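You operate a simulated robot arm through the tools that you are given. There is no shell and no other tool. Be economical: measure what you need, move in short steps, check, and stop when the job is done.

Carry out the task below with a simulated robot arm. There is one attempt and no reset: what you move stays moved.

TASK
Take the glass with the red base and put it on top of the beige wooden pad. Then fetch the drawer key and stand it on the green dish.
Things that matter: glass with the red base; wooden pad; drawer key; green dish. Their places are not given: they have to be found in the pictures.

It is judged by the outcome, as a careful person would: the job done as asked, and still so three seconds after it is handed in. It fails if anything else is knocked over, pushed out of place, dropped, spilled or broken.

THE ROBOT
A 7-joint arm with a two-finger parallel gripper, fixed in place. Base frame: the origin is at the foot of the arm, x ahead of it, y to its left, z up. Lengths are in m, angles in rad, forces in N, time in s.
With the tool pointing down near the work surface it reaches from about 0.2 to 0.68 m from the base axis. Its first joint turns from -1.152 to 1.152 rad. Payload 2.4 kg.
Tool frame: the origin (TCP) lies between the finger pads and is the grasp point; the fingertips stand 0.03 m ahead of it; z points along the fingers, y is the line along which they close. The gripper opens to 0.094 m. The fingers are 0.028 m wide and 0.01 m thick; the gripper's body (0.05 by 0.096 m) begins 0.055 m behind the TCP.
Orientation is that of the tool frame in the base frame, as [roll, pitch, yaw] about the fixed x, y, z axes, in that order (R = Rz(yaw) Ry(pitch) Rx(roll)). With the fingers straight down and closing along the base's y, the tool's x points along the base's -x, its y along +y and its z along -z.

THE INTERFACE
- The arm moves only by the tool send_rows. Its argument "steps" is a list that holds one entry, the list of rows, each a list of 7 numbers: the shift along the tool's x, y, z in m, then the turn, a rotation vector about the tool's x, y, z in rad, then the gripper command, from -1 (fully open) to 1 (shut), values between in proportion. In form: [[[dx, dy, dz, ax, ay, az, claw], ...]]. A call has 1 to 12 rows; each row shifts and turns the commanded pose from where the row before left it, along the tool's axes as they then stand. A row lasts 0.2 s, in which the tool goes at most 0.05 m and 0.15 rad; a call with a longer step from one row to the next is refused whole, and so is a gripper value outside its range. A pose out of reach is approached as far as the arm can. The call stops where the force on the tool passes 40 N (or 10 N more than at its start, if that is more) or the arm is blocked; 0.2 s more then pass. The fingers move at their own pace (about 0.153 m/s each) and stop on an object; they squeeze with about 43 N. The grip force told is the motor's: it shows also when the fingers shut on nothing. Time passes only in rows, and 0.2 s behind the last, so rows that do not move let the fingers close. It gives the time, the measured TCP pose, the force on the tool (base axes), the opening and the grip force at its end, in the units of the frame above (readings bear some noise).
- Cameras (640 x 400 px; columns grow to the right, rows downward): "scene" is fixed at [0.0277, 0.4625, 1.4578]; the picture's right is [-0.86, -0.52, 0.00], its down [-0.23, 0.37, -0.90] and it looks along [0.47, -0.77, -0.44] (base axes); focal length 337 px, centre (320, 200). "wrist" rides on the gripper at [-0.037, 0, -0.058] in the tool frame; the picture's right is [0.00, -1.00, 0.00], its down [0.97, 0.00, -0.24] and it looks along [0.24, 0.00, 0.97] (tool axes); focal length 218 px, centre (320, 200).
- get_image(camera): a new picture of that camera. No time passes.
- measure_at(camera, pixels): for up to 12 pixels [column, row] of the newest picture of that camera ("zoom" is the newest enlarged one), the place [x, y, z] in the base frame of the surface seen there, good to about 0.002 m. No time passes.
- enlarge(camera, box): a new picture of the part [left, top, right, bottom] of that camera's present view, enlarged. No time passes.
- close_job(): hands the job in; it is judged then, once.

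Work in short steps. Measure before you move; look again where a grasp or a placing could have gone wrong, and mend it. You have 80 turns and 54 pictures in all, the two below and enlarged ones among them. Open the gripper and draw the arm clear of the work before you hand the job in, unless the task says otherwise; then end with one line.

The tools are called after ">>>" as name(argument=value, ...) on one line, values as JSON. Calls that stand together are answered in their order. send_rows: Moves the arm, as the interface text tells. Its arguments: {"type":"object","properties":{"steps":{"type":"array"}},"required":["steps"]} The other tools are called the same way: get_image (camera) takes a picture; measure_at (camera, pixels) gives the place of the surface under pixels of a picture; enlarge (camera, box) takes an enlarged picture of a part of a camera's view; close_job () hands the job in.

At the start:

```text
t: 0.0
ee_pos: [0.2695, -0.2525, 1.3336]
orientation: [3.141, 0.002, -3.142]
contact_force: [-0.1, -0.4, 0.6]
gripper_width: 0.0938
grip_force: 0.0
```

scene: 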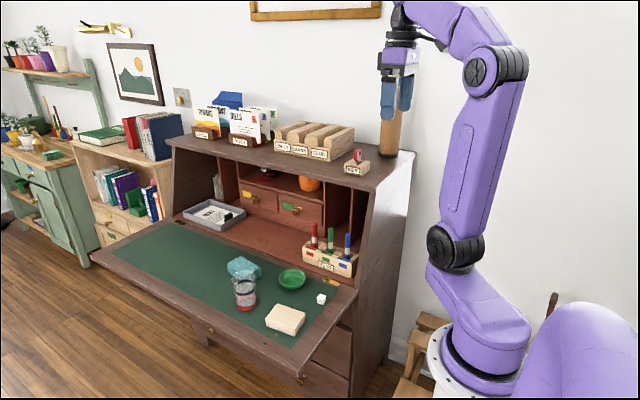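
wrist: 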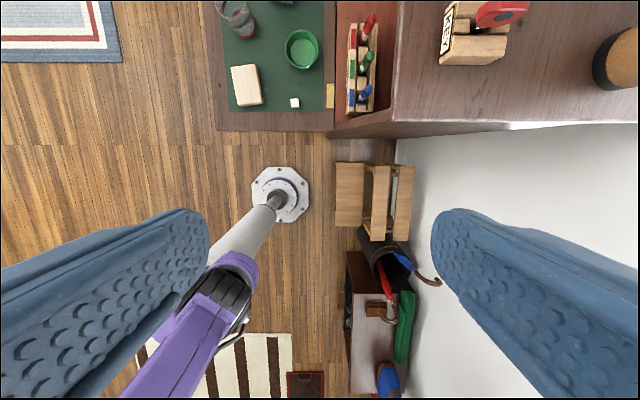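

I'll enlarge the desk work area and the item marked like a key stand at (357,162).

>>> enlarge(camera="scene", box=[210, 240, 350, 345])

>>> enlarge(camera="scene", box=[230, 130, 400, 240])

>>> enlarge(camera="wrist", box=[200, 0, 640, 140])

```text
3.81 times, centred on (280, 292) of scene
```

zoom: 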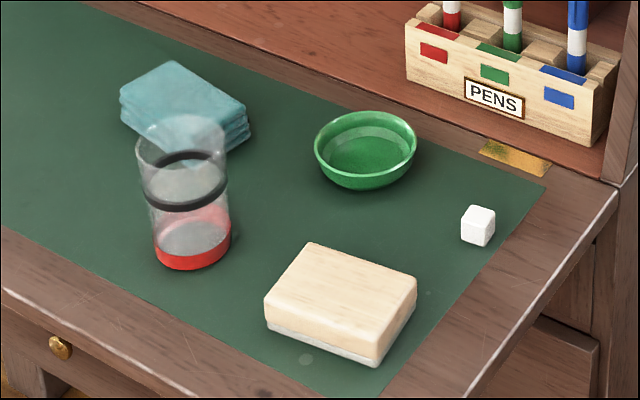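

```text
3.64 times, centred on (315, 185) of scene
```

zoom: 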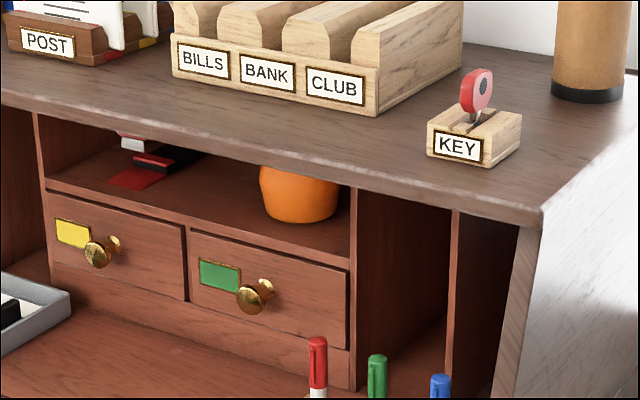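

```text
1.45 times, centred on (420, 70) of wrist
```

zoom: 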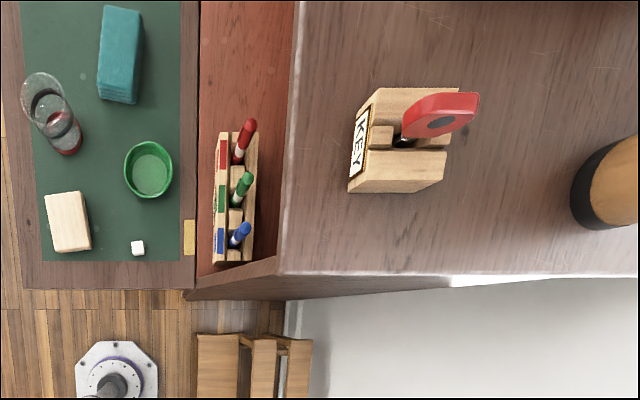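

Measuring the glass, pad, dish, cloth and the key and its holder in the scene view.

>>> measure_at(camera="scene", pixels=[[246, 306], [246, 298], [240, 270], [275, 330], [279, 310], [300, 315], [293, 334], [291, 281], [291, 270], [280, 282], [303, 283], [262, 318]])

>>> measure_at(camera="scene", pixels=[[357, 153], [358, 151], [355, 162], [345, 169], [358, 173], [368, 163], [353, 161], [363, 161], [240, 267], [322, 295], [358, 185], [330, 160]])

```text
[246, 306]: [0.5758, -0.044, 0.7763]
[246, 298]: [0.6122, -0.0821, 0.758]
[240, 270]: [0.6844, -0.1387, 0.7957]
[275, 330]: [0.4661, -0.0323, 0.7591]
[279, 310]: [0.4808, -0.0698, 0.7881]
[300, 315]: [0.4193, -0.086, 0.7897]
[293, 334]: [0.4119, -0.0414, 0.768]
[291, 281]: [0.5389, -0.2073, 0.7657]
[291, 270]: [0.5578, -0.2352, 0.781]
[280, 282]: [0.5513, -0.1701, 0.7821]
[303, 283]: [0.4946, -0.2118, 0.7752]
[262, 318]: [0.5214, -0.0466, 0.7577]
```

```text
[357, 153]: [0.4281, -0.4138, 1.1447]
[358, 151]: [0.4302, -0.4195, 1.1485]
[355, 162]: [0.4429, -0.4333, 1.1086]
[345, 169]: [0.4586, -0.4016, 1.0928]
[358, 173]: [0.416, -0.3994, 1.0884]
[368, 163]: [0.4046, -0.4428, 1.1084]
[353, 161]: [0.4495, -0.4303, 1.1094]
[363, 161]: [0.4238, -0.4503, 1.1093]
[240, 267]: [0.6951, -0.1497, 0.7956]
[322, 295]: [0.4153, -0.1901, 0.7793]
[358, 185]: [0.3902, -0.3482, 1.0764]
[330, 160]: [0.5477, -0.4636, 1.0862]
```

Glass base is at about (0.598, -0.066), height about 0.10, radius about 0.033. I'll move the open gripper above the working area to look with the wrist camera.

>>> send_rows(steps=[[[-0.035, 0.019, 0.027, 0, 0, 0, -1], [-0.035, 0.019, 0.027, 0, 0, 0, -1], [-0.035, 0.019, 0.027, 0, 0, 0, -1], [-0.035, 0.019, 0.027, 0, 0, 0, -1], [-0.035, 0.019, 0.027, 0, 0, 0, -1], [-0.035, 0.019, 0.027, 0, 0, 0, -1], [-0.035, 0.019, 0.027, 0, 0, 0, -1], [-0.035, 0.019, 0.027, 0, 0, 0, -1], [0, 0, 0, 0, 0, 0, -1]]])

>>> get_image(camera="wrist")

```text
t: 2.0
ee_pos: [0.5479, -0.0981, 1.1179]
orientation: [-3.141, 0.002, 3.14]
contact_force: [0.3, 0.1, 0.0]
gripper_width: 0.094
grip_force: 0.1
```

```text
48 pictures are left
```

wrist: 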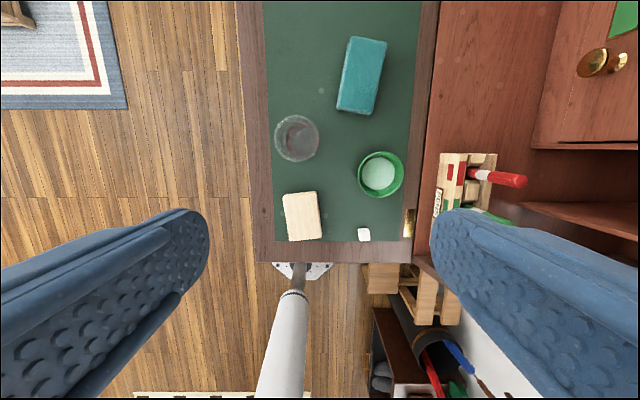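

>>> enlarge(camera="wrist", box=[250, 80, 410, 250])

>>> measure_at(camera="wrist", pixels=[[297, 154], [338, 109], [372, 113], [358, 175], [380, 153], [403, 175], [379, 175], [284, 196], [316, 193], [321, 236], [290, 240], [302, 216]])

```text
2.35 times, centred on (330, 165) of wrist
```

zoom: 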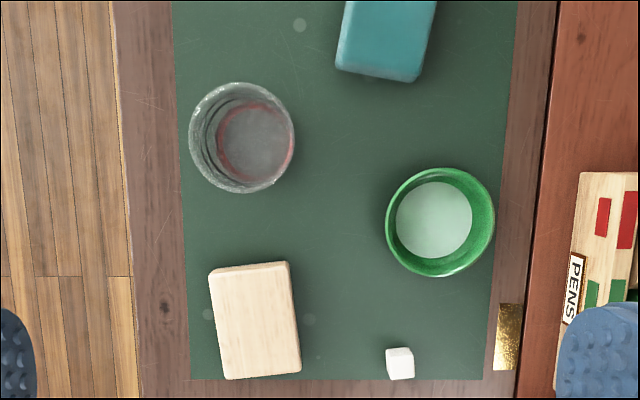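

```text
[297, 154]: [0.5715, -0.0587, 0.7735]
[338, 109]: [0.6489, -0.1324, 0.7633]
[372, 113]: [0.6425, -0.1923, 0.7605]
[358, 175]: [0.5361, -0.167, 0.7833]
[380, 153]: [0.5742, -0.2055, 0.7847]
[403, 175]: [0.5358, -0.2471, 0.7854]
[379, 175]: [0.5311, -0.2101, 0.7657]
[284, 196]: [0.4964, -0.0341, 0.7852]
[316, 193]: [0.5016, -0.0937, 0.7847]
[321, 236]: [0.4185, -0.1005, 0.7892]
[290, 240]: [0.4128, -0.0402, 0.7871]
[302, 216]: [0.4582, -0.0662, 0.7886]
```

Glass axis is at about (0.595, -0.0655), pad centre (0.457, -0.067) with its top at 0.789. I'll align over the glass and come partway down.

>>> send_rows(steps=[[[-0.0235, 0.016, 0, 0, 0, 0, -1], [-0.0235, 0.0165, 0, 0, 0, 0, -1], [0, 0, 0.045, 0, 0, 0, -1], [0, 0, 0.045, 0, 0, 0, -1], [0, 0, 0.045, 0, 0, 0, -1], [0, 0, 0.045, 0, 0, 0, -1], [0, 0, 0.0, 0, 0, 0, -1]]])

>>> get_image(camera="wrist")

>>> get_image(camera="scene")

```text
t: 3.6
ee_pos: [0.5936, -0.0681, 0.9373]
orientation: [3.141, 0.0, -3.141]
contact_force: [-0.1, -0.4, -0.6]
gripper_width: 0.0937
grip_force: 0.1
```

```text
46 pictures are left
```

wrist: 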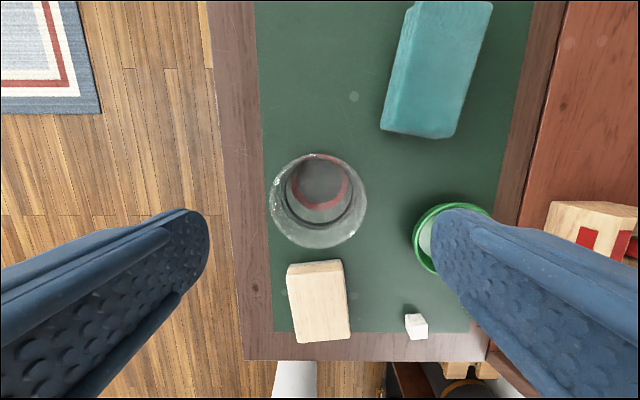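

```text
45 pictures are left
```

scene: 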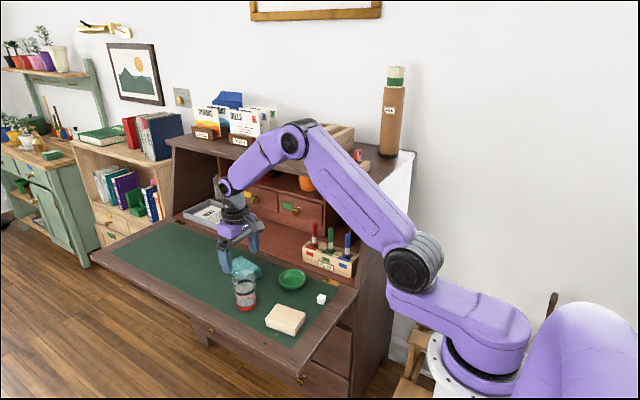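

Glass rim at (318,201) confirms that the alignment is good. I'll descend to z of about 0.82 and close.

>>> send_rows(steps=[[[-0.001, 0.0015, 0.03, 0, 0, 0, -1], [0, 0, 0.03, 0, 0, 0, -1], [0, 0, 0.03, 0, 0, 0, -1], [0, 0, 0.015, 0, 0, 0, -1], [0, 0, 0.012, 0, 0, 0, -1], [0, 0, 0, 0, 0, 0, -1]]])

>>> get_image(camera="wrist")

```text
t: 5.0
ee_pos: [0.5959, -0.0657, 0.8187]
orientation: [-3.142, 0.001, -3.141]
contact_force: [-0.6, -0.1, 0.9]
gripper_width: 0.094
grip_force: 0.1
```

```text
44 pictures are left
```

wrist: 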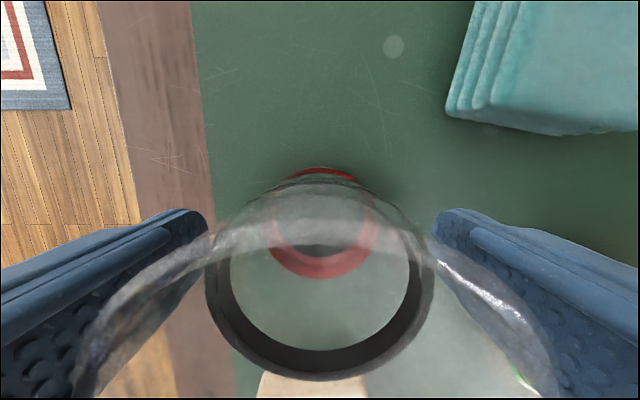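

Fingers straddle the glass. I'll close gently with a partial command first.

>>> send_rows(steps=[[[0, 0, 0, 0, 0, 0, -0.3], [0, 0, 0, 0, 0, 0, -0.2], [0, 0, 0, 0, 0, 0, -0.2], [0, 0, 0, 0, 0, 0, -0.2]]])

```text
t: 6.0
ee_pos: [0.5973, -0.0655, 0.82]
orientation: [-3.141, 0.0, -3.139]
contact_force: [0.6, -0.6, -0.8]
gripper_width: 0.063
grip_force: 43.1
```

Gripped at width 0.063. I'll lift and look.

>>> send_rows(steps=[[[0, 0, -0.02, 0, 0, 0, -0.2], [0, 0, -0.025, 0, 0, 0, -0.2], [0, 0, -0.025, 0, 0, 0, -0.2], [0, 0, 0, 0, 0, 0, -0.2]]])

>>> enlarge(camera="scene", box=[190, 210, 350, 345])

```text
t: 7.0
ee_pos: [0.5956, -0.0638, 0.8908]
orientation: [3.141, 0.0, 3.141]
contact_force: [-0.5, 0.0, -2.2]
gripper_width: 0.0627
grip_force: 43.4
```

```text
2.96 times, centred on (270, 278) of scene
```

zoom: 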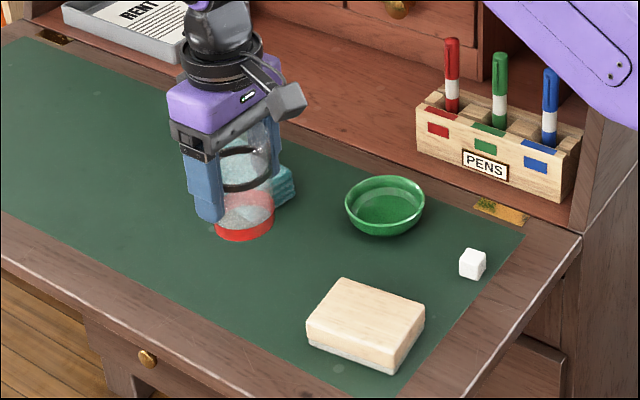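

The glass is held upright. I'll move it 0.139 m toward the base, over the pad.

>>> send_rows(steps=[[[0.025, -0.001, 0, 0, 0, 0, -0.2], [0.03, -0.001, 0, 0, 0, 0, -0.2], [0.03, 0, 0, 0, 0, 0, -0.2], [0.03, 0, 0, 0, 0, 0, -0.2], [0.024, 0, 0, 0, 0, 0, -0.2], [0, 0, 0, 0, 0, 0, -0.2]]])

>>> enlarge(camera="scene", box=[210, 210, 370, 345])

>>> get_image(camera="wrist")

```text
t: 8.4
ee_pos: [0.4579, -0.0668, 0.8898]
orientation: [-3.142, 0.001, -3.141]
contact_force: [0.8, -0.5, -2.5]
gripper_width: 0.063
grip_force: 42.7
```

```text
2.96 times, centred on (290, 278) of scene
```

zoom: 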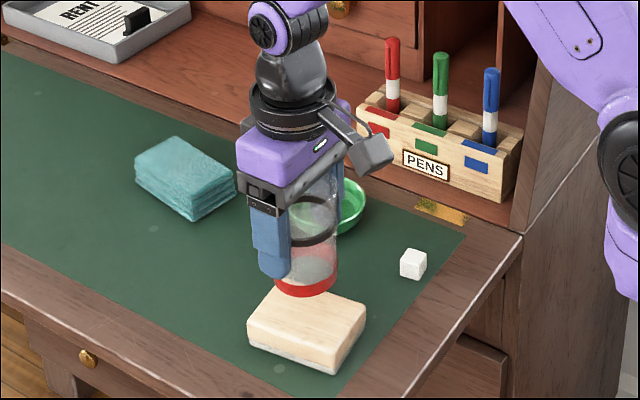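

```text
41 pictures are left
```

wrist: 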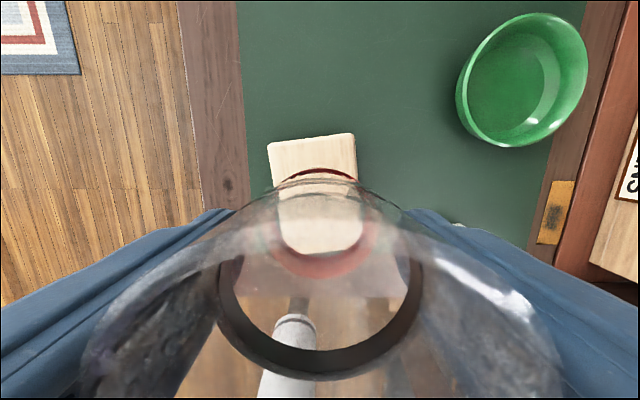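

Glass base is above the pad at about 0.829. I'll lower 0.038 m, slowing down.

>>> send_rows(steps=[[[0, 0, 0.015, 0, 0, 0, -0.2], [0, 0, 0.012, 0, 0, 0, -0.2], [0, 0, 0.006, 0, 0, 0, -0.2], [0, 0, 0.003, 0, 0, 0, -0.2], [0, 0, 0.002, 0, 0, 0, -0.2], [0, 0, 0, 0, 0, 0, -0.2]]])

>>> enlarge(camera="scene", box=[240, 260, 330, 345])

```text
t: 9.8
ee_pos: [0.4575, -0.0681, 0.8508]
orientation: [3.14, 0.0, -3.141]
contact_force: [0.4, -0.1, -2.4]
gripper_width: 0.0629
grip_force: 43.2
```

```text
4.71 times, centred on (285, 302) of scene
```

zoom: 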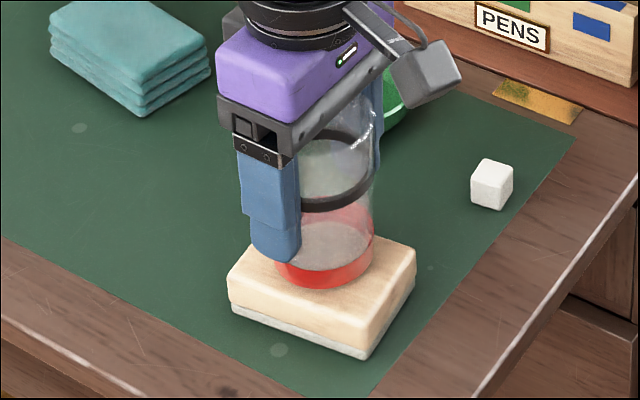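

Nearly down. I'll lower in 1 mm rows until contact shows in the force.

>>> send_rows(steps=[[[0, 0, 0.001, 0, 0, 0, -0.2], [0, 0, 0.001, 0, 0, 0, -0.2], [0, 0, 0, 0, 0, 0, -0.2]]])

```text
t: 10.6
ee_pos: [0.4575, -0.0671, 0.8502]
orientation: [3.141, 0.0, 3.14]
contact_force: [-0.4, -0.5, -1.5]
gripper_width: 0.0628
grip_force: 42.4
```

>>> send_rows(steps=[[[0, 0, 0.001, 0, 0, 0, -0.2], [0, 0, 0.001, 0, 0, 0, -0.2], [0, 0, 0, 0, 0, 0, -0.2]]])

```text
t: 11.4
ee_pos: [0.4576, -0.0669, 0.8484]
orientation: [3.141, 0.003, -3.14]
contact_force: [-1.0, 0.9, 24.9]
gripper_width: 0.0629
grip_force: 42.4
```

Contact is clear (25 N), so the glass is seated. I'll ease back 1.5 mm and open gently.

>>> send_rows(steps=[[[0, 0, -0.001, 0, 0, 0, -0.2], [0, 0, 0, 0, 0, 0, -0.4], [0, 0, 0, 0, 0, 0, -0.6], [0, 0, 0, 0, 0, 0, -1], [0, 0, 0, 0, 0, 0, -1], [0, 0, 0, 0, 0, 0, -1]]])

>>> enlarge(camera="scene", box=[240, 260, 330, 345])

```text
t: 12.8
ee_pos: [0.4574, -0.068, 0.8492]
orientation: [3.141, 0.001, -3.141]
contact_force: [0.7, -0.2, 0.4]
gripper_width: 0.094
grip_force: 0.1
```

```text
4.71 times, centred on (285, 302) of scene
```

zoom: 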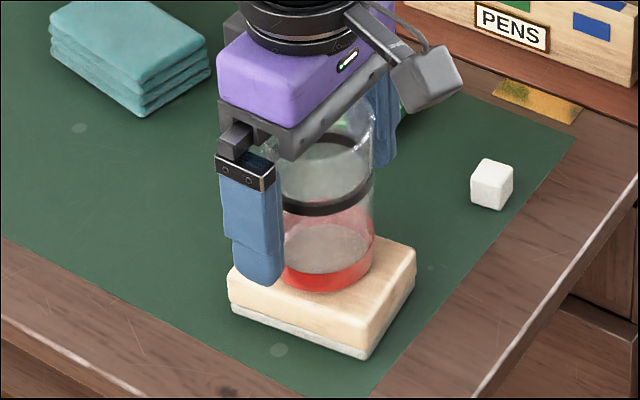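

The glass stands on the pad. I'll raise straight up to z of about 1.29.

>>> send_rows(steps=[[[0, 0, -0.02, 0, 0, 0, -1], [0, 0, -0.03, 0, 0, 0, -1], [0, 0, -0.04, 0, 0, 0, -1], [0, 0, -0.05, 0, 0, 0, -1], [0, 0, -0.05, 0, 0, 0, -1], [0, 0, -0.05, 0, 0, 0, -1], [0, 0, -0.05, 0, 0, 0, -1], [0, 0, -0.05, 0, 0, 0, -1], [0, 0, -0.05, 0, 0, 0, -1], [0, 0, -0.05, 0, 0, 0, -1], [0, 0, 0, 0, 0, 0, -1]]])

>>> get_image(camera="scene")

>>> get_image(camera="wrist")

```text
t: 15.2
ee_pos: [0.4533, -0.0664, 1.2907]
orientation: [3.141, 0.001, 3.141]
contact_force: [0.0, -0.3, 0.0]
gripper_width: 0.094
grip_force: 0.1
```

```text
38 pictures are left
```

scene: 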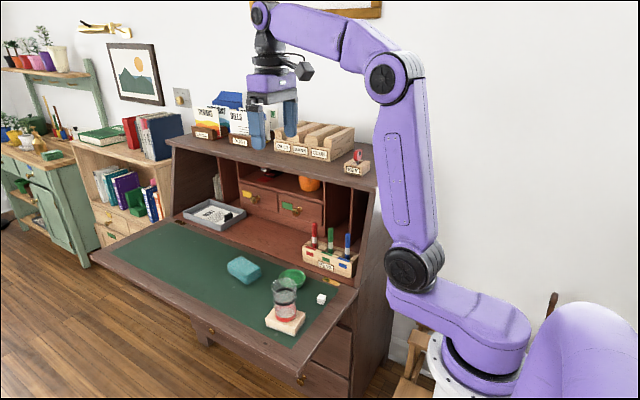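

```text
37 pictures are left
```

wrist: 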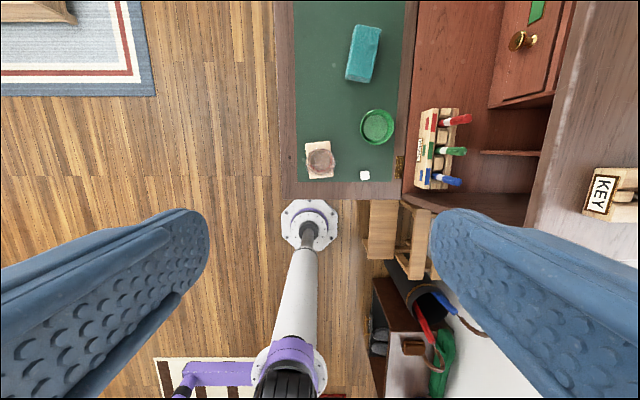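

Next I'll move laterally toward the key holder at height 1.29 to view the key from above.

>>> send_rows(steps=[[[0.002, -0.045, -0.005, 0, 0, 0, -1], [0.002, -0.045, -0.005, 0, 0, 0, -1], [0.002, -0.045, -0.005, 0, 0, 0, -1], [0.002, -0.045, 0, 0, 0, 0, -1], [0.002, -0.045, 0, 0, 0, 0, -1], [0.002, -0.045, 0, 0, 0, 0, -1], [0.002, -0.04, 0, 0, 0, 0, -1], [0, 0, 0, 0, 0, 0, -1]]])

>>> get_image(camera="wrist")

>>> enlarge(camera="scene", box=[325, 135, 395, 185])

```text
t: 17.0
ee_pos: [0.4081, -0.3404, 1.3017]
orientation: [3.14, 0.001, -3.141]
contact_force: [0.0, 0.0, -0.2]
gripper_width: 0.094
grip_force: 0.2
out of reach, approached as far as the arm can: row 5, 6, 7
```

```text
36 pictures are left
```

wrist: 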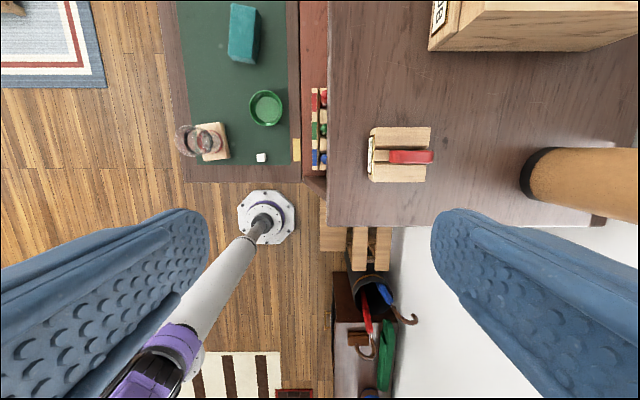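

```text
8.00 times, centred on (360, 160) of scene
```

zoom: 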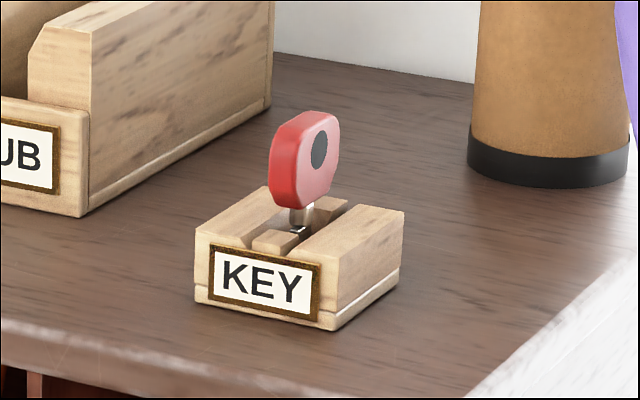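

The key stands in the slot; its bow is thin along x (closing must be along base x). Measuring it.

>>> enlarge(camera="wrist", box=[350, 110, 450, 200])

>>> measure_at(camera="wrist", pixels=[[395, 151], [410, 152], [410, 160], [430, 157], [378, 130], [375, 178], [428, 130], [425, 178], [378, 157], [470, 160], [440, 30], [540, 175]])

```text
4.44 times, centred on (400, 155) of wrist
```

zoom: 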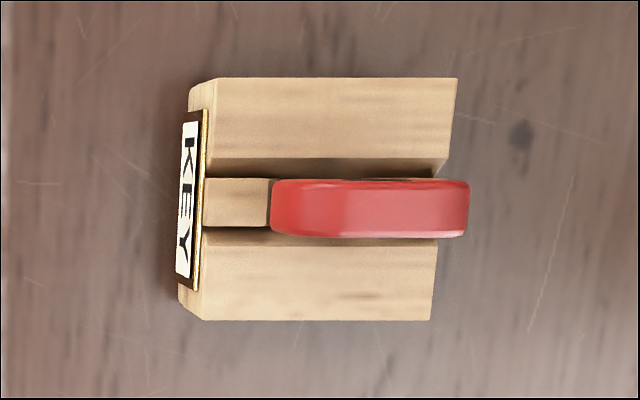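

```text
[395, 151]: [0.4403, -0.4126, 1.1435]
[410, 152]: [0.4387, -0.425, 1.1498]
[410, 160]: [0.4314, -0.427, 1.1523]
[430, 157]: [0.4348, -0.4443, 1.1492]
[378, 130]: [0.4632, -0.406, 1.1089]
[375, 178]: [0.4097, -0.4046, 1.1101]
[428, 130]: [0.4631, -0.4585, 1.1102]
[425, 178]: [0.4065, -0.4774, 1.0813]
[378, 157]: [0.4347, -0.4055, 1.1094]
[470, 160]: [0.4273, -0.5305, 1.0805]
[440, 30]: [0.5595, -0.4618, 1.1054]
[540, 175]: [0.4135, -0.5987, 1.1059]
```

Bow centre is about (0.435, -0.427), top z of 1.151, and the holder top is 1.109. I'll turn the tool 90° (closing along base x) while lowering a little.

>>> send_rows(steps=[[[0, 0, 0.005, 0, 0, 0.14, -1], [0, 0, 0.005, 0, 0, 0.143, -1], [0, 0, 0.005, 0, 0, 0.143, -1], [0, 0, 0.005, 0, 0, 0.143, -1], [0, 0, 0.005, 0, 0, 0.143, -1], [0, 0, 0.005, 0, 0, 0.143, -1], [0, 0, 0.005, 0, 0, 0.143, -1], [0, 0, 0.005, 0, 0, 0.143, -1], [0, 0, 0.005, 0, 0, 0.143, -1], [0, 0, 0.005, 0, 0, 0.143, -1], [0, 0, 0, 0, 0, 0.143, -1], [0, 0, 0, 0, 0, 0, -1]]])

>>> get_image(camera="wrist")

```text
t: 19.6
ee_pos: [0.4085, -0.3389, 1.2515]
orientation: [-3.141, 0.0, 1.571]
contact_force: [0.6, -0.7, -0.4]
gripper_width: 0.0941
grip_force: 0.0
```

```text
33 pictures are left
```

wrist: 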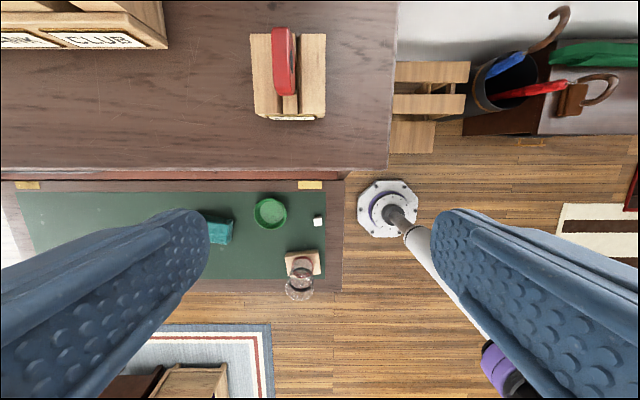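

I'll lower to z of about 1.20 and slide to above the key.

>>> send_rows(steps=[[[-0.02, 0.007, 0.02, 0, 0, 0, -1], [-0.02, 0.007, 0.02, 0, 0, 0, -1], [-0.024, 0.007, 0.01, 0, 0, 0, -1], [-0.024, 0.0055, 0, 0, 0, 0, -1], [0, 0, 0, 0, 0, 0, -1]]])

>>> get_image(camera="wrist")

>>> get_image(camera="scene")

```text
t: 20.8
ee_pos: [0.4352, -0.4266, 1.2028]
orientation: [3.141, 0.001, 1.57]
contact_force: [0.0, -0.8, 0.2]
gripper_width: 0.0941
grip_force: 0.0
```

```text
32 pictures are left
```

wrist: 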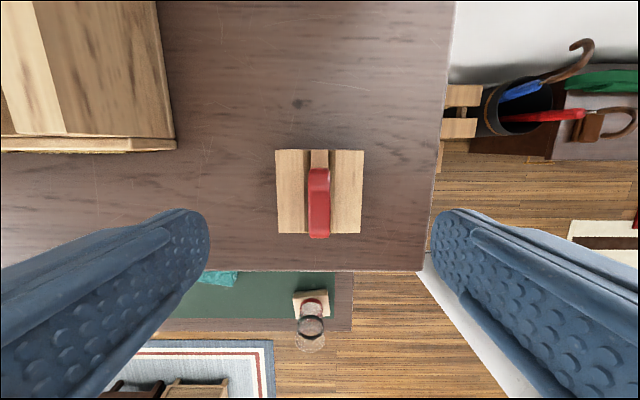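

```text
31 pictures are left
```

scene: 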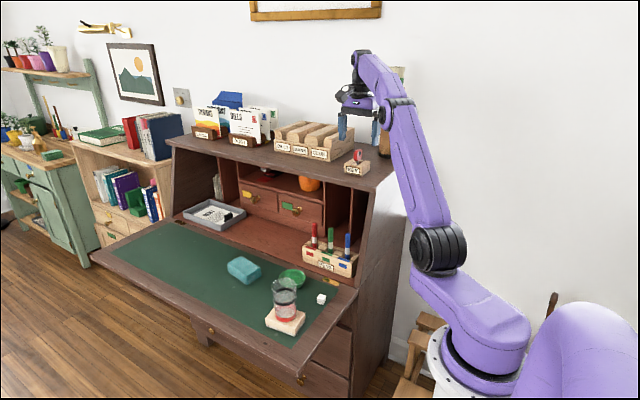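

The bow at (319, 200) is centred between the fingers. I'll narrow the opening to about 0.05 and descend to z of about 1.145 (fingertips 5 mm above the holder).

>>> send_rows(steps=[[[-0.003, 0.0005, 0, 0, 0, 0, -0.06], [0, 0, 0.015, 0, 0, 0, -0.06], [0, 0, 0.02, 0, 0, 0, -0.06], [0, 0, 0.015, 0, 0, 0, -0.06], [0, 0, 0.007, 0, 0, 0, -0.06], [0, 0, 0, 0, 0, 0, -0.06]]])

>>> get_image(camera="wrist")

>>> enlarge(camera="scene", box=[325, 125, 395, 185])

```text
t: 22.2
ee_pos: [0.4365, -0.4295, 1.1442]
orientation: [3.14, 0.001, 1.573]
contact_force: [-0.8, -1.1, -0.3]
gripper_width: 0.0497
grip_force: 0.0
```

```text
30 pictures are left
```

wrist: 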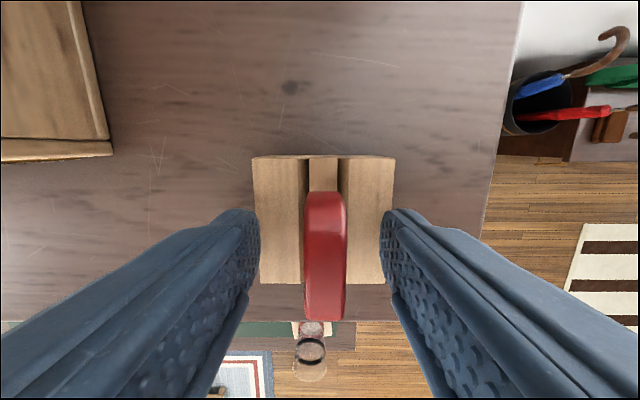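

```text
6.67 times, centred on (360, 155) of scene
```

zoom: 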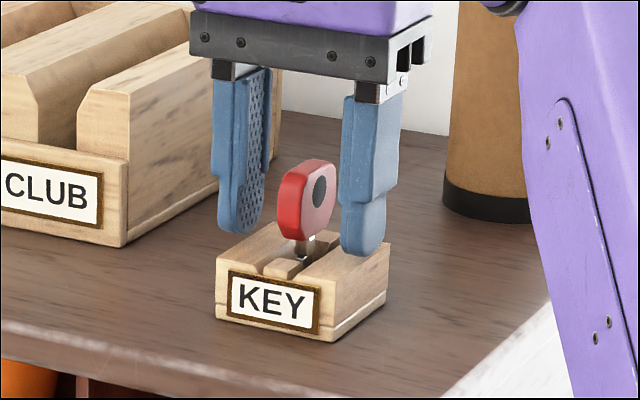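

Bow lies well between the pads. I'll shift 1.5 mm in -x to centre, then close.

>>> send_rows(steps=[[[0, -0.0015, 0, 0, 0, 0, -0.06], [0, 0, 0, 0, 0, 0, 0.4], [0, 0, 0, 0, 0, 0, 0.7], [0, 0, 0, 0, 0, 0, 1], [0, 0, 0, 0, 0, 0, 1], [0, 0, 0, 0, 0, 0, 1]]])

>>> enlarge(camera="scene", box=[325, 125, 395, 185])

```text
t: 23.6
ee_pos: [0.434, -0.4307, 1.1447]
orientation: [-3.141, 0.0, 1.572]
contact_force: [0.8, 0.1, 0.7]
gripper_width: 0.0153
grip_force: 42.7
```

```text
6.67 times, centred on (360, 155) of scene
```

zoom: 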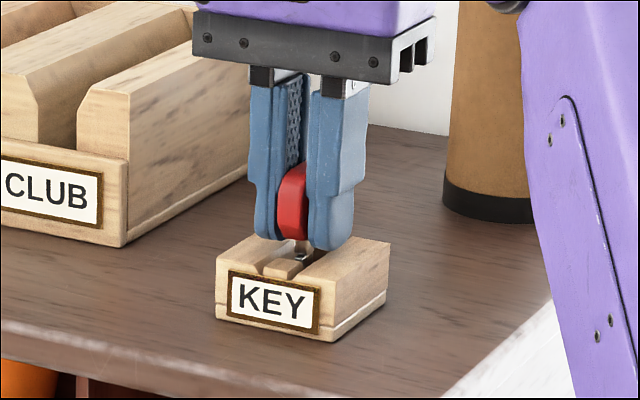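

Gripped at 15 mm. I'll lift slowly straight up.

>>> send_rows(steps=[[[0, 0, -0.008, 0, 0, 0, 1], [0, 0, -0.012, 0, 0, 0, 1], [0, 0, -0.015, 0, 0, 0, 1], [0, 0, -0.015, 0, 0, 0, 1], [0, 0, -0.01, 0, 0, 0, 1], [0, 0, 0, 0, 0, 0, 1]]])

>>> enlarge(camera="scene", box=[325, 115, 395, 180])

>>> get_image(camera="wrist")

```text
t: 25.0
ee_pos: [0.4358, -0.429, 1.2041]
orientation: [3.141, 0.0, 1.573]
contact_force: [-0.4, 0.2, -0.4]
gripper_width: 0.015
grip_force: 42.7
```

```text
6.15 times, centred on (360, 148) of scene
```

zoom: 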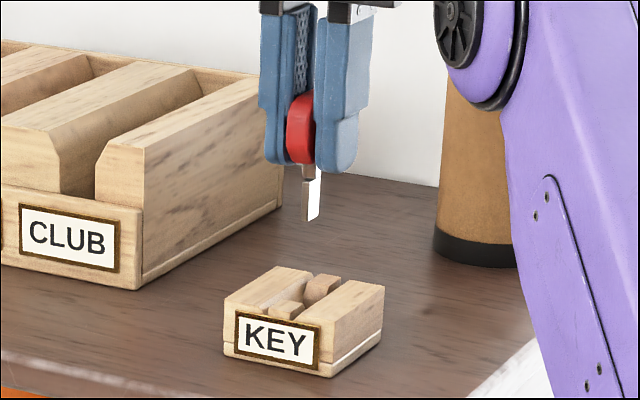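

```text
26 pictures are left
```

wrist: 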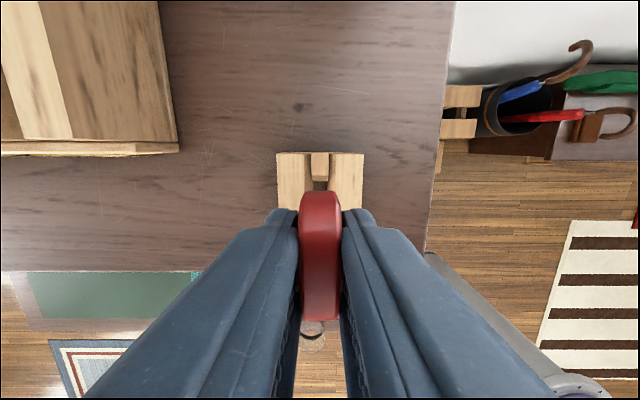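

The key is out of the slot, with a short blunt blade. I'll zoom in on it to see its shape.

>>> enlarge(camera="scene", box=[345, 125, 373, 155])

```text
13.33 times, centred on (359, 140) of scene
```

zoom: 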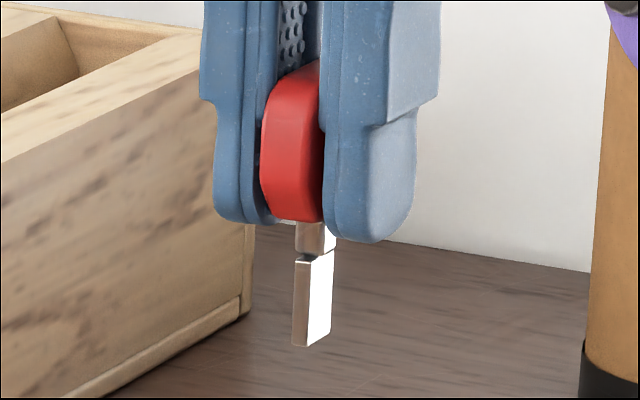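

The blade is about 4 × 11 mm with a flat end, its bottom about 0.059 m below the TCP. I'll carry it in +y past the desk-top edge at this height.

>>> send_rows(steps=[[[0.02, 0, -0.005, 0, 0, 0, 1], [0.03, 0, -0.005, 0, 0, 0, 1], [0.035, 0, 0, 0, 0, 0, 1], [0.035, 0, 0, 0, 0, 0, 1], [0.035, 0.015, 0, 0, 0, 0, 1], [0.035, 0.025, 0, 0, 0, 0, 1], [0.032, 0.025, 0, 0, 0, 0, 1], [0, 0.025, 0, 0, 0, 0, 1], [0, 0, 0, 0, 0, 0, 1]]])

>>> get_image(camera="scene")

>>> get_image(camera="wrist")

```text
t: 27.0
ee_pos: [0.5258, -0.2037, 1.2132]
orientation: [-3.141, 0.0, 1.574]
contact_force: [0.6, -0.4, -0.2]
gripper_width: 0.0152
grip_force: 42.8
```

```text
24 pictures are left
```

scene: 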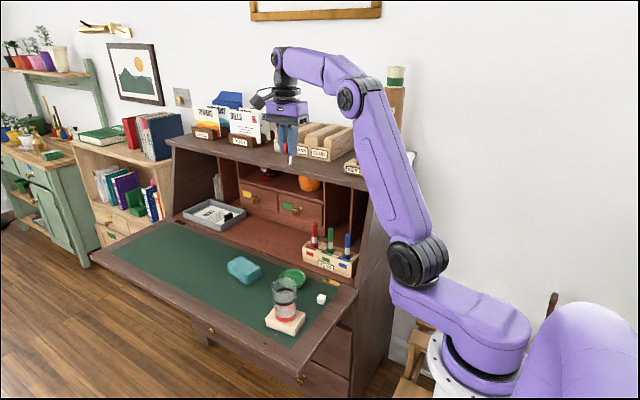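

```text
23 pictures are left
```

wrist: 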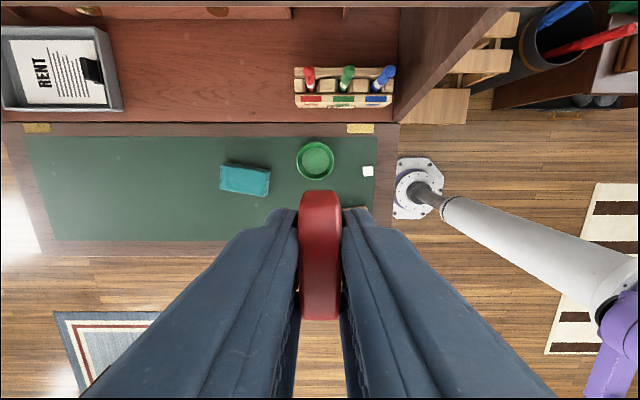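

>>> enlarge(camera="wrist", box=[280, 50, 400, 190])

>>> measure_at(camera="wrist", pixels=[[315, 143], [315, 179], [297, 161], [333, 161], [315, 161], [308, 161], [322, 161], [340, 107], [310, 70], [347, 71], [388, 72], [315, 153]])

>>> measure_at(camera="scene", pixels=[[314, 225], [331, 230], [348, 236], [304, 259], [353, 274], [292, 280], [288, 277], [296, 281], [342, 186], [290, 274]])

```text
2.86 times, centred on (340, 120) of wrist
```

zoom: 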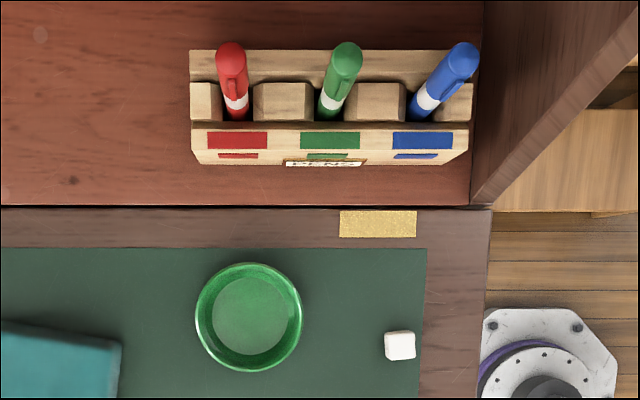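

```text
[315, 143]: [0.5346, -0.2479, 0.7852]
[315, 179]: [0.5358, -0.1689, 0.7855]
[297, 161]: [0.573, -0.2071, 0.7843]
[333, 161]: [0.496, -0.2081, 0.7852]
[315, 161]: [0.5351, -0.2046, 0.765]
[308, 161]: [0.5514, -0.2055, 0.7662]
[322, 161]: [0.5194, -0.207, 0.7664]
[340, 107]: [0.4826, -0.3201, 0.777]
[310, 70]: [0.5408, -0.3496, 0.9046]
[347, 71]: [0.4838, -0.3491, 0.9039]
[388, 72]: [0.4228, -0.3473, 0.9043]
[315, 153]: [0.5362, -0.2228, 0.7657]
```

```text
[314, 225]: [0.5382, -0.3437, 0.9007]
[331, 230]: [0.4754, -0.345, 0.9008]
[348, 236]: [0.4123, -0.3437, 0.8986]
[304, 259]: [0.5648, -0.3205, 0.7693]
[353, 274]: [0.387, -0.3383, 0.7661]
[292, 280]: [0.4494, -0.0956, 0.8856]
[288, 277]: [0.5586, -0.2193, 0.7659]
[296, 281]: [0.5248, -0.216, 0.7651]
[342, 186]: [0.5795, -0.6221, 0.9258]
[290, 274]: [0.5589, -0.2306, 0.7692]
```

Dish centre (0.535, -0.208), flat floor at z of about 0.7655; the pens are clear at y = -0.345. I'll descend above the dish to TCP z of about 0.843.

>>> send_rows(steps=[[[-0.004, 0.009, 0.03, 0, 0, 0, 1], [0, 0, 0.045, 0, 0, 0, 1], [0, 0, 0.045, 0, 0, 0, 1], [0, 0, 0.045, 0, 0, 0, 1], [0, 0, 0.045, 0, 0, 0, 1], [0, 0, 0.045, 0, 0, 0, 1], [0, 0, 0.045, 0, 0, 0, 1], [0, 0, 0.04, 0, 0, 0, 1], [0, 0, 0.02, 0, 0, 0, 1], [0, 0, 0.01, 0, 0, 0, 1], [0, 0, 0, 0, 0, 0, 1]]])

>>> enlarge(camera="scene", box=[260, 240, 320, 300])

>>> get_image(camera="wrist")

```text
t: 29.4
ee_pos: [0.5331, -0.2099, 0.8458]
orientation: [3.141, 0.0, 1.573]
contact_force: [-0.8, -0.1, -0.3]
gripper_width: 0.0154
grip_force: 43.0
```

```text
6.67 times, centred on (290, 270) of scene
```

zoom: 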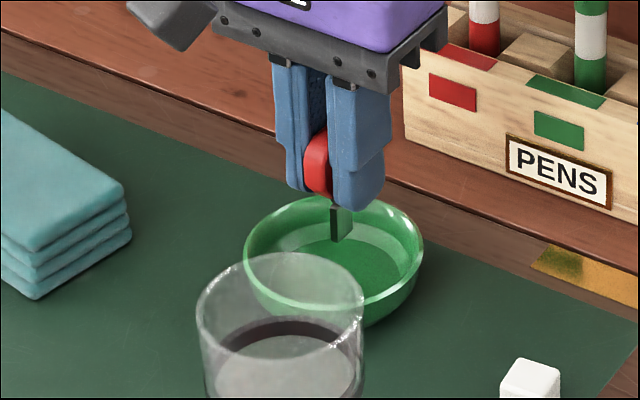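

```text
20 pictures are left
```

wrist: 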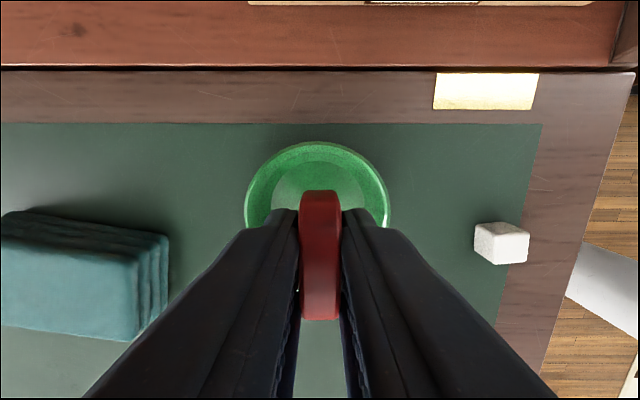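

Key is centred over the dish; contact expected near TCP z of about 0.824. Lowering gently.

>>> send_rows(steps=[[[0, 0.001, 0.008, 0, 0, 0, 1], [0, 0, 0.006, 0, 0, 0, 1], [0, 0, 0.003, 0, 0, 0, 1], [0, 0, 0, 0, 0, 0, 1]]])

```text
t: 30.4
ee_pos: [0.5341, -0.21, 0.8283]
orientation: [3.141, 0.0, 1.573]
contact_force: [0.0, 0.3, -0.8]
gripper_width: 0.0151
grip_force: 43.0
```

>>> send_rows(steps=[[[0, 0, 0.001, 0, 0, 0, 1], [0, 0, 0.001, 0, 0, 0, 1], [0, 0, 0, 0, 0, 0, 1]]])

>>> enlarge(camera="scene", box=[275, 250, 310, 290])

```text
t: 31.2
ee_pos: [0.5348, -0.2107, 0.8266]
orientation: [-3.141, 0.001, 1.571]
contact_force: [0.5, -0.1, 0.1]
gripper_width: 0.0151
grip_force: 43.4
```

```text
10.00 times, centred on (292, 270) of scene
```

zoom: 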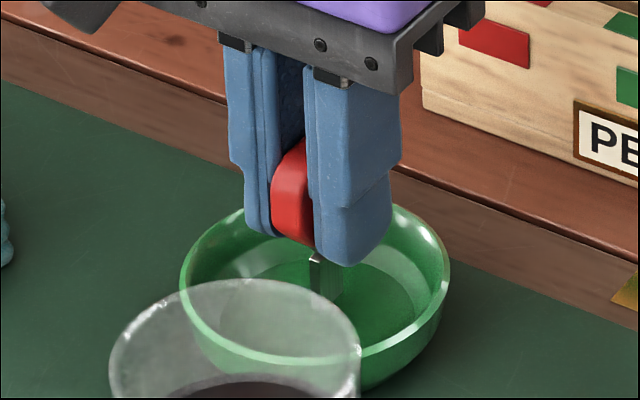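

>>> send_rows(steps=[[[0, 0, 0.001, 0, 0, 0, 1], [0, 0, 0.001, 0, 0, 0, 1], [0, 0, 0, 0, 0, 0, 1]]])

```text
t: 32.0
ee_pos: [0.5343, -0.2097, 0.8238]
orientation: [3.141, -0.001, 1.573]
contact_force: [-0.6, -0.4, -0.5]
gripper_width: 0.0154
grip_force: 43.0
```

>>> send_rows(steps=[[[0, 0, 0.001, 0, 0, 0, 1], [0, 0, 0.0, 0, 0, 0, 1]]])

```text
t: 32.6
ee_pos: [0.5348, -0.2101, 0.8227]
orientation: [-3.142, -0.001, 1.572]
contact_force: [-0.3, 0.6, -0.5]
gripper_width: 0.0153
grip_force: 42.7
```

>>> send_rows(steps=[[[0, 0, 0.001, 0, 0, 0, 1], [0, 0, 0.0, 0, 0, 0, 1]]])

```text
t: 33.2
ee_pos: [0.5349, -0.2107, 0.8218]
orientation: [-3.141, 0.0, 1.572]
contact_force: [-0.1, -0.4, 0.4]
gripper_width: 0.0153
grip_force: 43.3
```

>>> send_rows(steps=[[[0, 0, 0.001, 0, 0, 0, 1], [0, 0, 0.0, 0, 0, 0, 1]]])

>>> enlarge(camera="scene", box=[280, 262, 305, 290])

```text
t: 33.8
ee_pos: [0.5343, -0.2116, 0.8215]
orientation: [3.139, 0.002, 1.572]
contact_force: [-1.0, 1.2, 13.4]
gripper_width: 0.0154
grip_force: 42.4
```

```text
14.29 times, centred on (292, 276) of scene
```

zoom: 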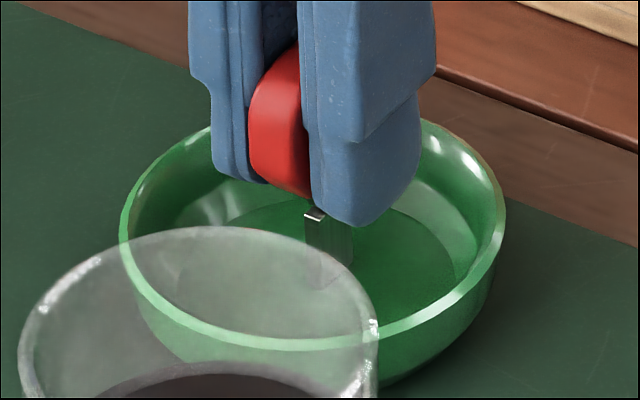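

Contact at 13 N. I'll ease up 0.6 mm, then loosen the fingers very gradually so the key can stay standing.

>>> send_rows(steps=[[[0, 0, -0.0006, 0, 0, 0, 1], [0, 0, 0, 0, 0, 0, 1]]])

```text
t: 34.4
ee_pos: [0.5346, -0.2102, 0.8218]
orientation: [3.137, 0.001, 1.574]
contact_force: [1.9, 1.3, 11.4]
gripper_width: 0.0152
grip_force: 43.3
```

>>> send_rows(steps=[[[0, 0, -0.0005, 0, 0, 0, 1], [0, 0, 0, 0, 0, 0, 1]]])

```text
t: 35.0
ee_pos: [0.5343, -0.2103, 0.8216]
orientation: [3.141, 0.0, 1.572]
contact_force: [1.4, -0.1, 8.2]
gripper_width: 0.0151
grip_force: 43.6
```

>>> send_rows(steps=[[[0, 0, -0.0006, 0, 0, 0, 1], [0, 0, 0, 0, 0, 0, 1], [0, 0, 0, 0, 0, 0, 1]]])

```text
t: 35.8
ee_pos: [0.5334, -0.2112, 0.8222]
orientation: [-3.138, 0.0, 1.572]
contact_force: [-0.7, -0.5, 0.7]
gripper_width: 0.0152
grip_force: 43.2
```

Force is near zero at the point of contact. Loosening slowly.

>>> send_rows(steps=[[[0, 0, 0, 0, 0, 0, 0.72], [0, 0, 0, 0, 0, 0, 0.67], [0, 0, 0, 0, 0, 0, 0.65], [0, 0, 0, 0, 0, 0, 0.63], [0, 0, 0, 0, 0, 0, 0.61], [0, 0, 0, 0, 0, 0, 0.58], [0, 0, 0, 0, 0, 0, 0.58]]])

>>> enlarge(camera="scene", box=[275, 255, 310, 290])

>>> get_image(camera="wrist")

```text
t: 37.4
ee_pos: [0.5357, -0.2115, 0.8231]
orientation: [-3.14, 0.001, 1.572]
contact_force: [0.5, 0.6, -0.6]
gripper_width: 0.0196
grip_force: 0.1
```

```text
11.43 times, centred on (292, 272) of scene
```

zoom: 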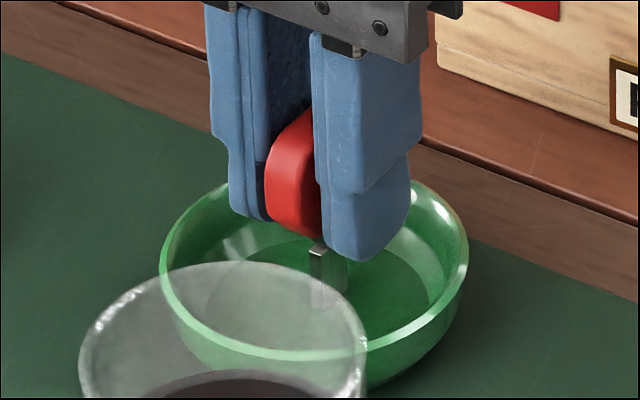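

```text
16 pictures are left
```

wrist: 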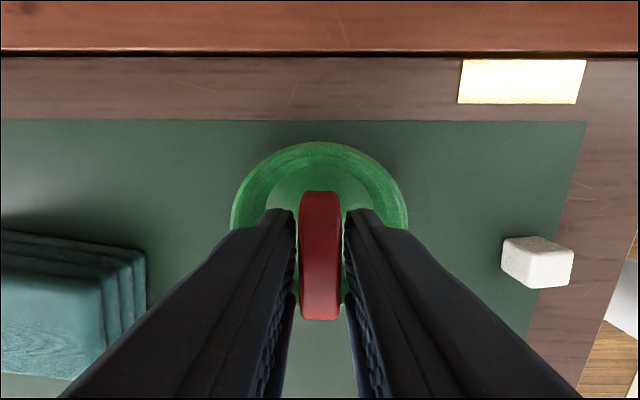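

The key looks upright with gaps on both sides. I'll open a little more, slowly, and check.

>>> send_rows(steps=[[[0, 0, 0, 0, 0, 0, 0.54], [0, 0, 0, 0, 0, 0, 0.5], [0, 0, 0, 0, 0, 0, 0.46], [0, 0, 0, 0, 0, 0, 0.42], [0, 0, 0, 0, 0, 0, 0.42], [0, 0, 0, 0, 0, 0, 0.42], [0, 0, 0, 0, 0, 0, 0.42]]])

>>> enlarge(camera="wrist", box=[220, 130, 420, 340])

>>> enlarge(camera="scene", box=[275, 255, 310, 290])

```text
t: 39.0
ee_pos: [0.5341, -0.2117, 0.8215]
orientation: [3.141, 0.001, 1.572]
contact_force: [0.6, -1.0, -0.5]
gripper_width: 0.0272
grip_force: 0.1
```

```text
1.90 times, centred on (320, 235) of wrist
```

zoom: 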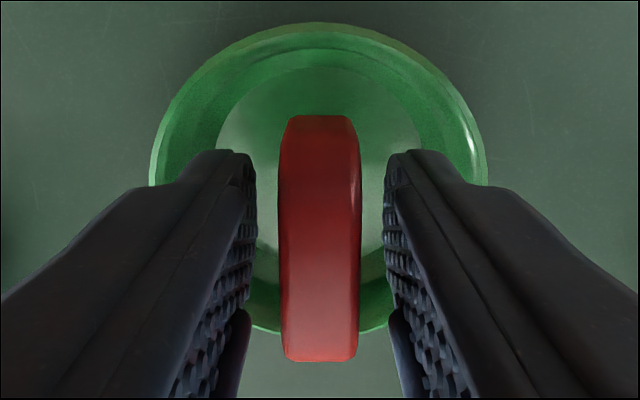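

```text
11.43 times, centred on (292, 272) of scene
```

zoom: 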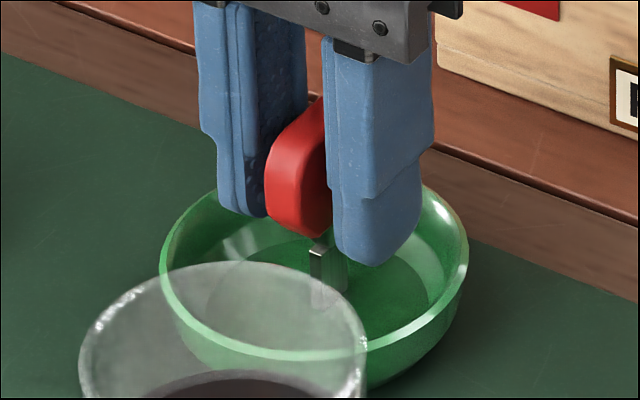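

The key stands freely between the fingers. I'll open wider and then rise straight up, slowly at first.

>>> send_rows(steps=[[[0, 0, 0, 0, 0, 0, 0.2], [0, 0, 0, 0, 0, 0, 0.0], [0, 0, 0, 0, 0, 0, 0.0], [0, 0, -0.006, 0, 0, 0, 0.0], [0, 0, -0.015, 0, 0, 0, 0.0], [0, 0, -0.025, 0, 0, 0, 0.0], [0, 0, -0.04, 0, 0, 0, 0.0], [0, 0, -0.045, 0, 0, 0, -0.5], [0, 0, -0.045, 0, 0, 0, -1], [0, 0, -0.045, 0, 0, 0, -1], [0, 0, -0.045, 0, 0, 0, -1], [0, 0, -0.045, 0, 0, 0, -1]]])

>>> enlarge(camera="scene", box=[220, 230, 340, 345])

```text
t: 41.6
ee_pos: [0.5361, -0.2119, 1.1352]
orientation: [-3.14, 0.0, 1.571]
contact_force: [0.4, -0.3, 0.2]
gripper_width: 0.0939
grip_force: 0.0
```

```text
3.48 times, centred on (280, 288) of scene
```

zoom: 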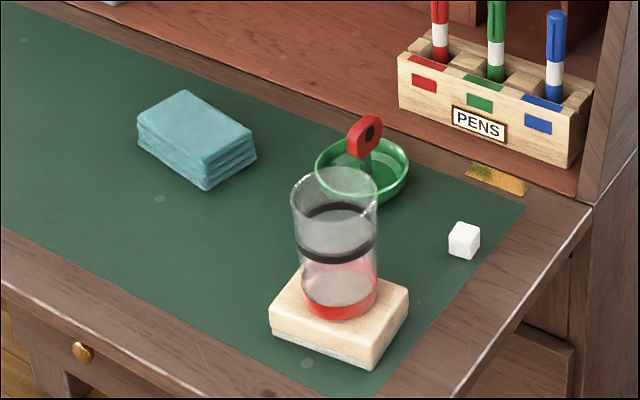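

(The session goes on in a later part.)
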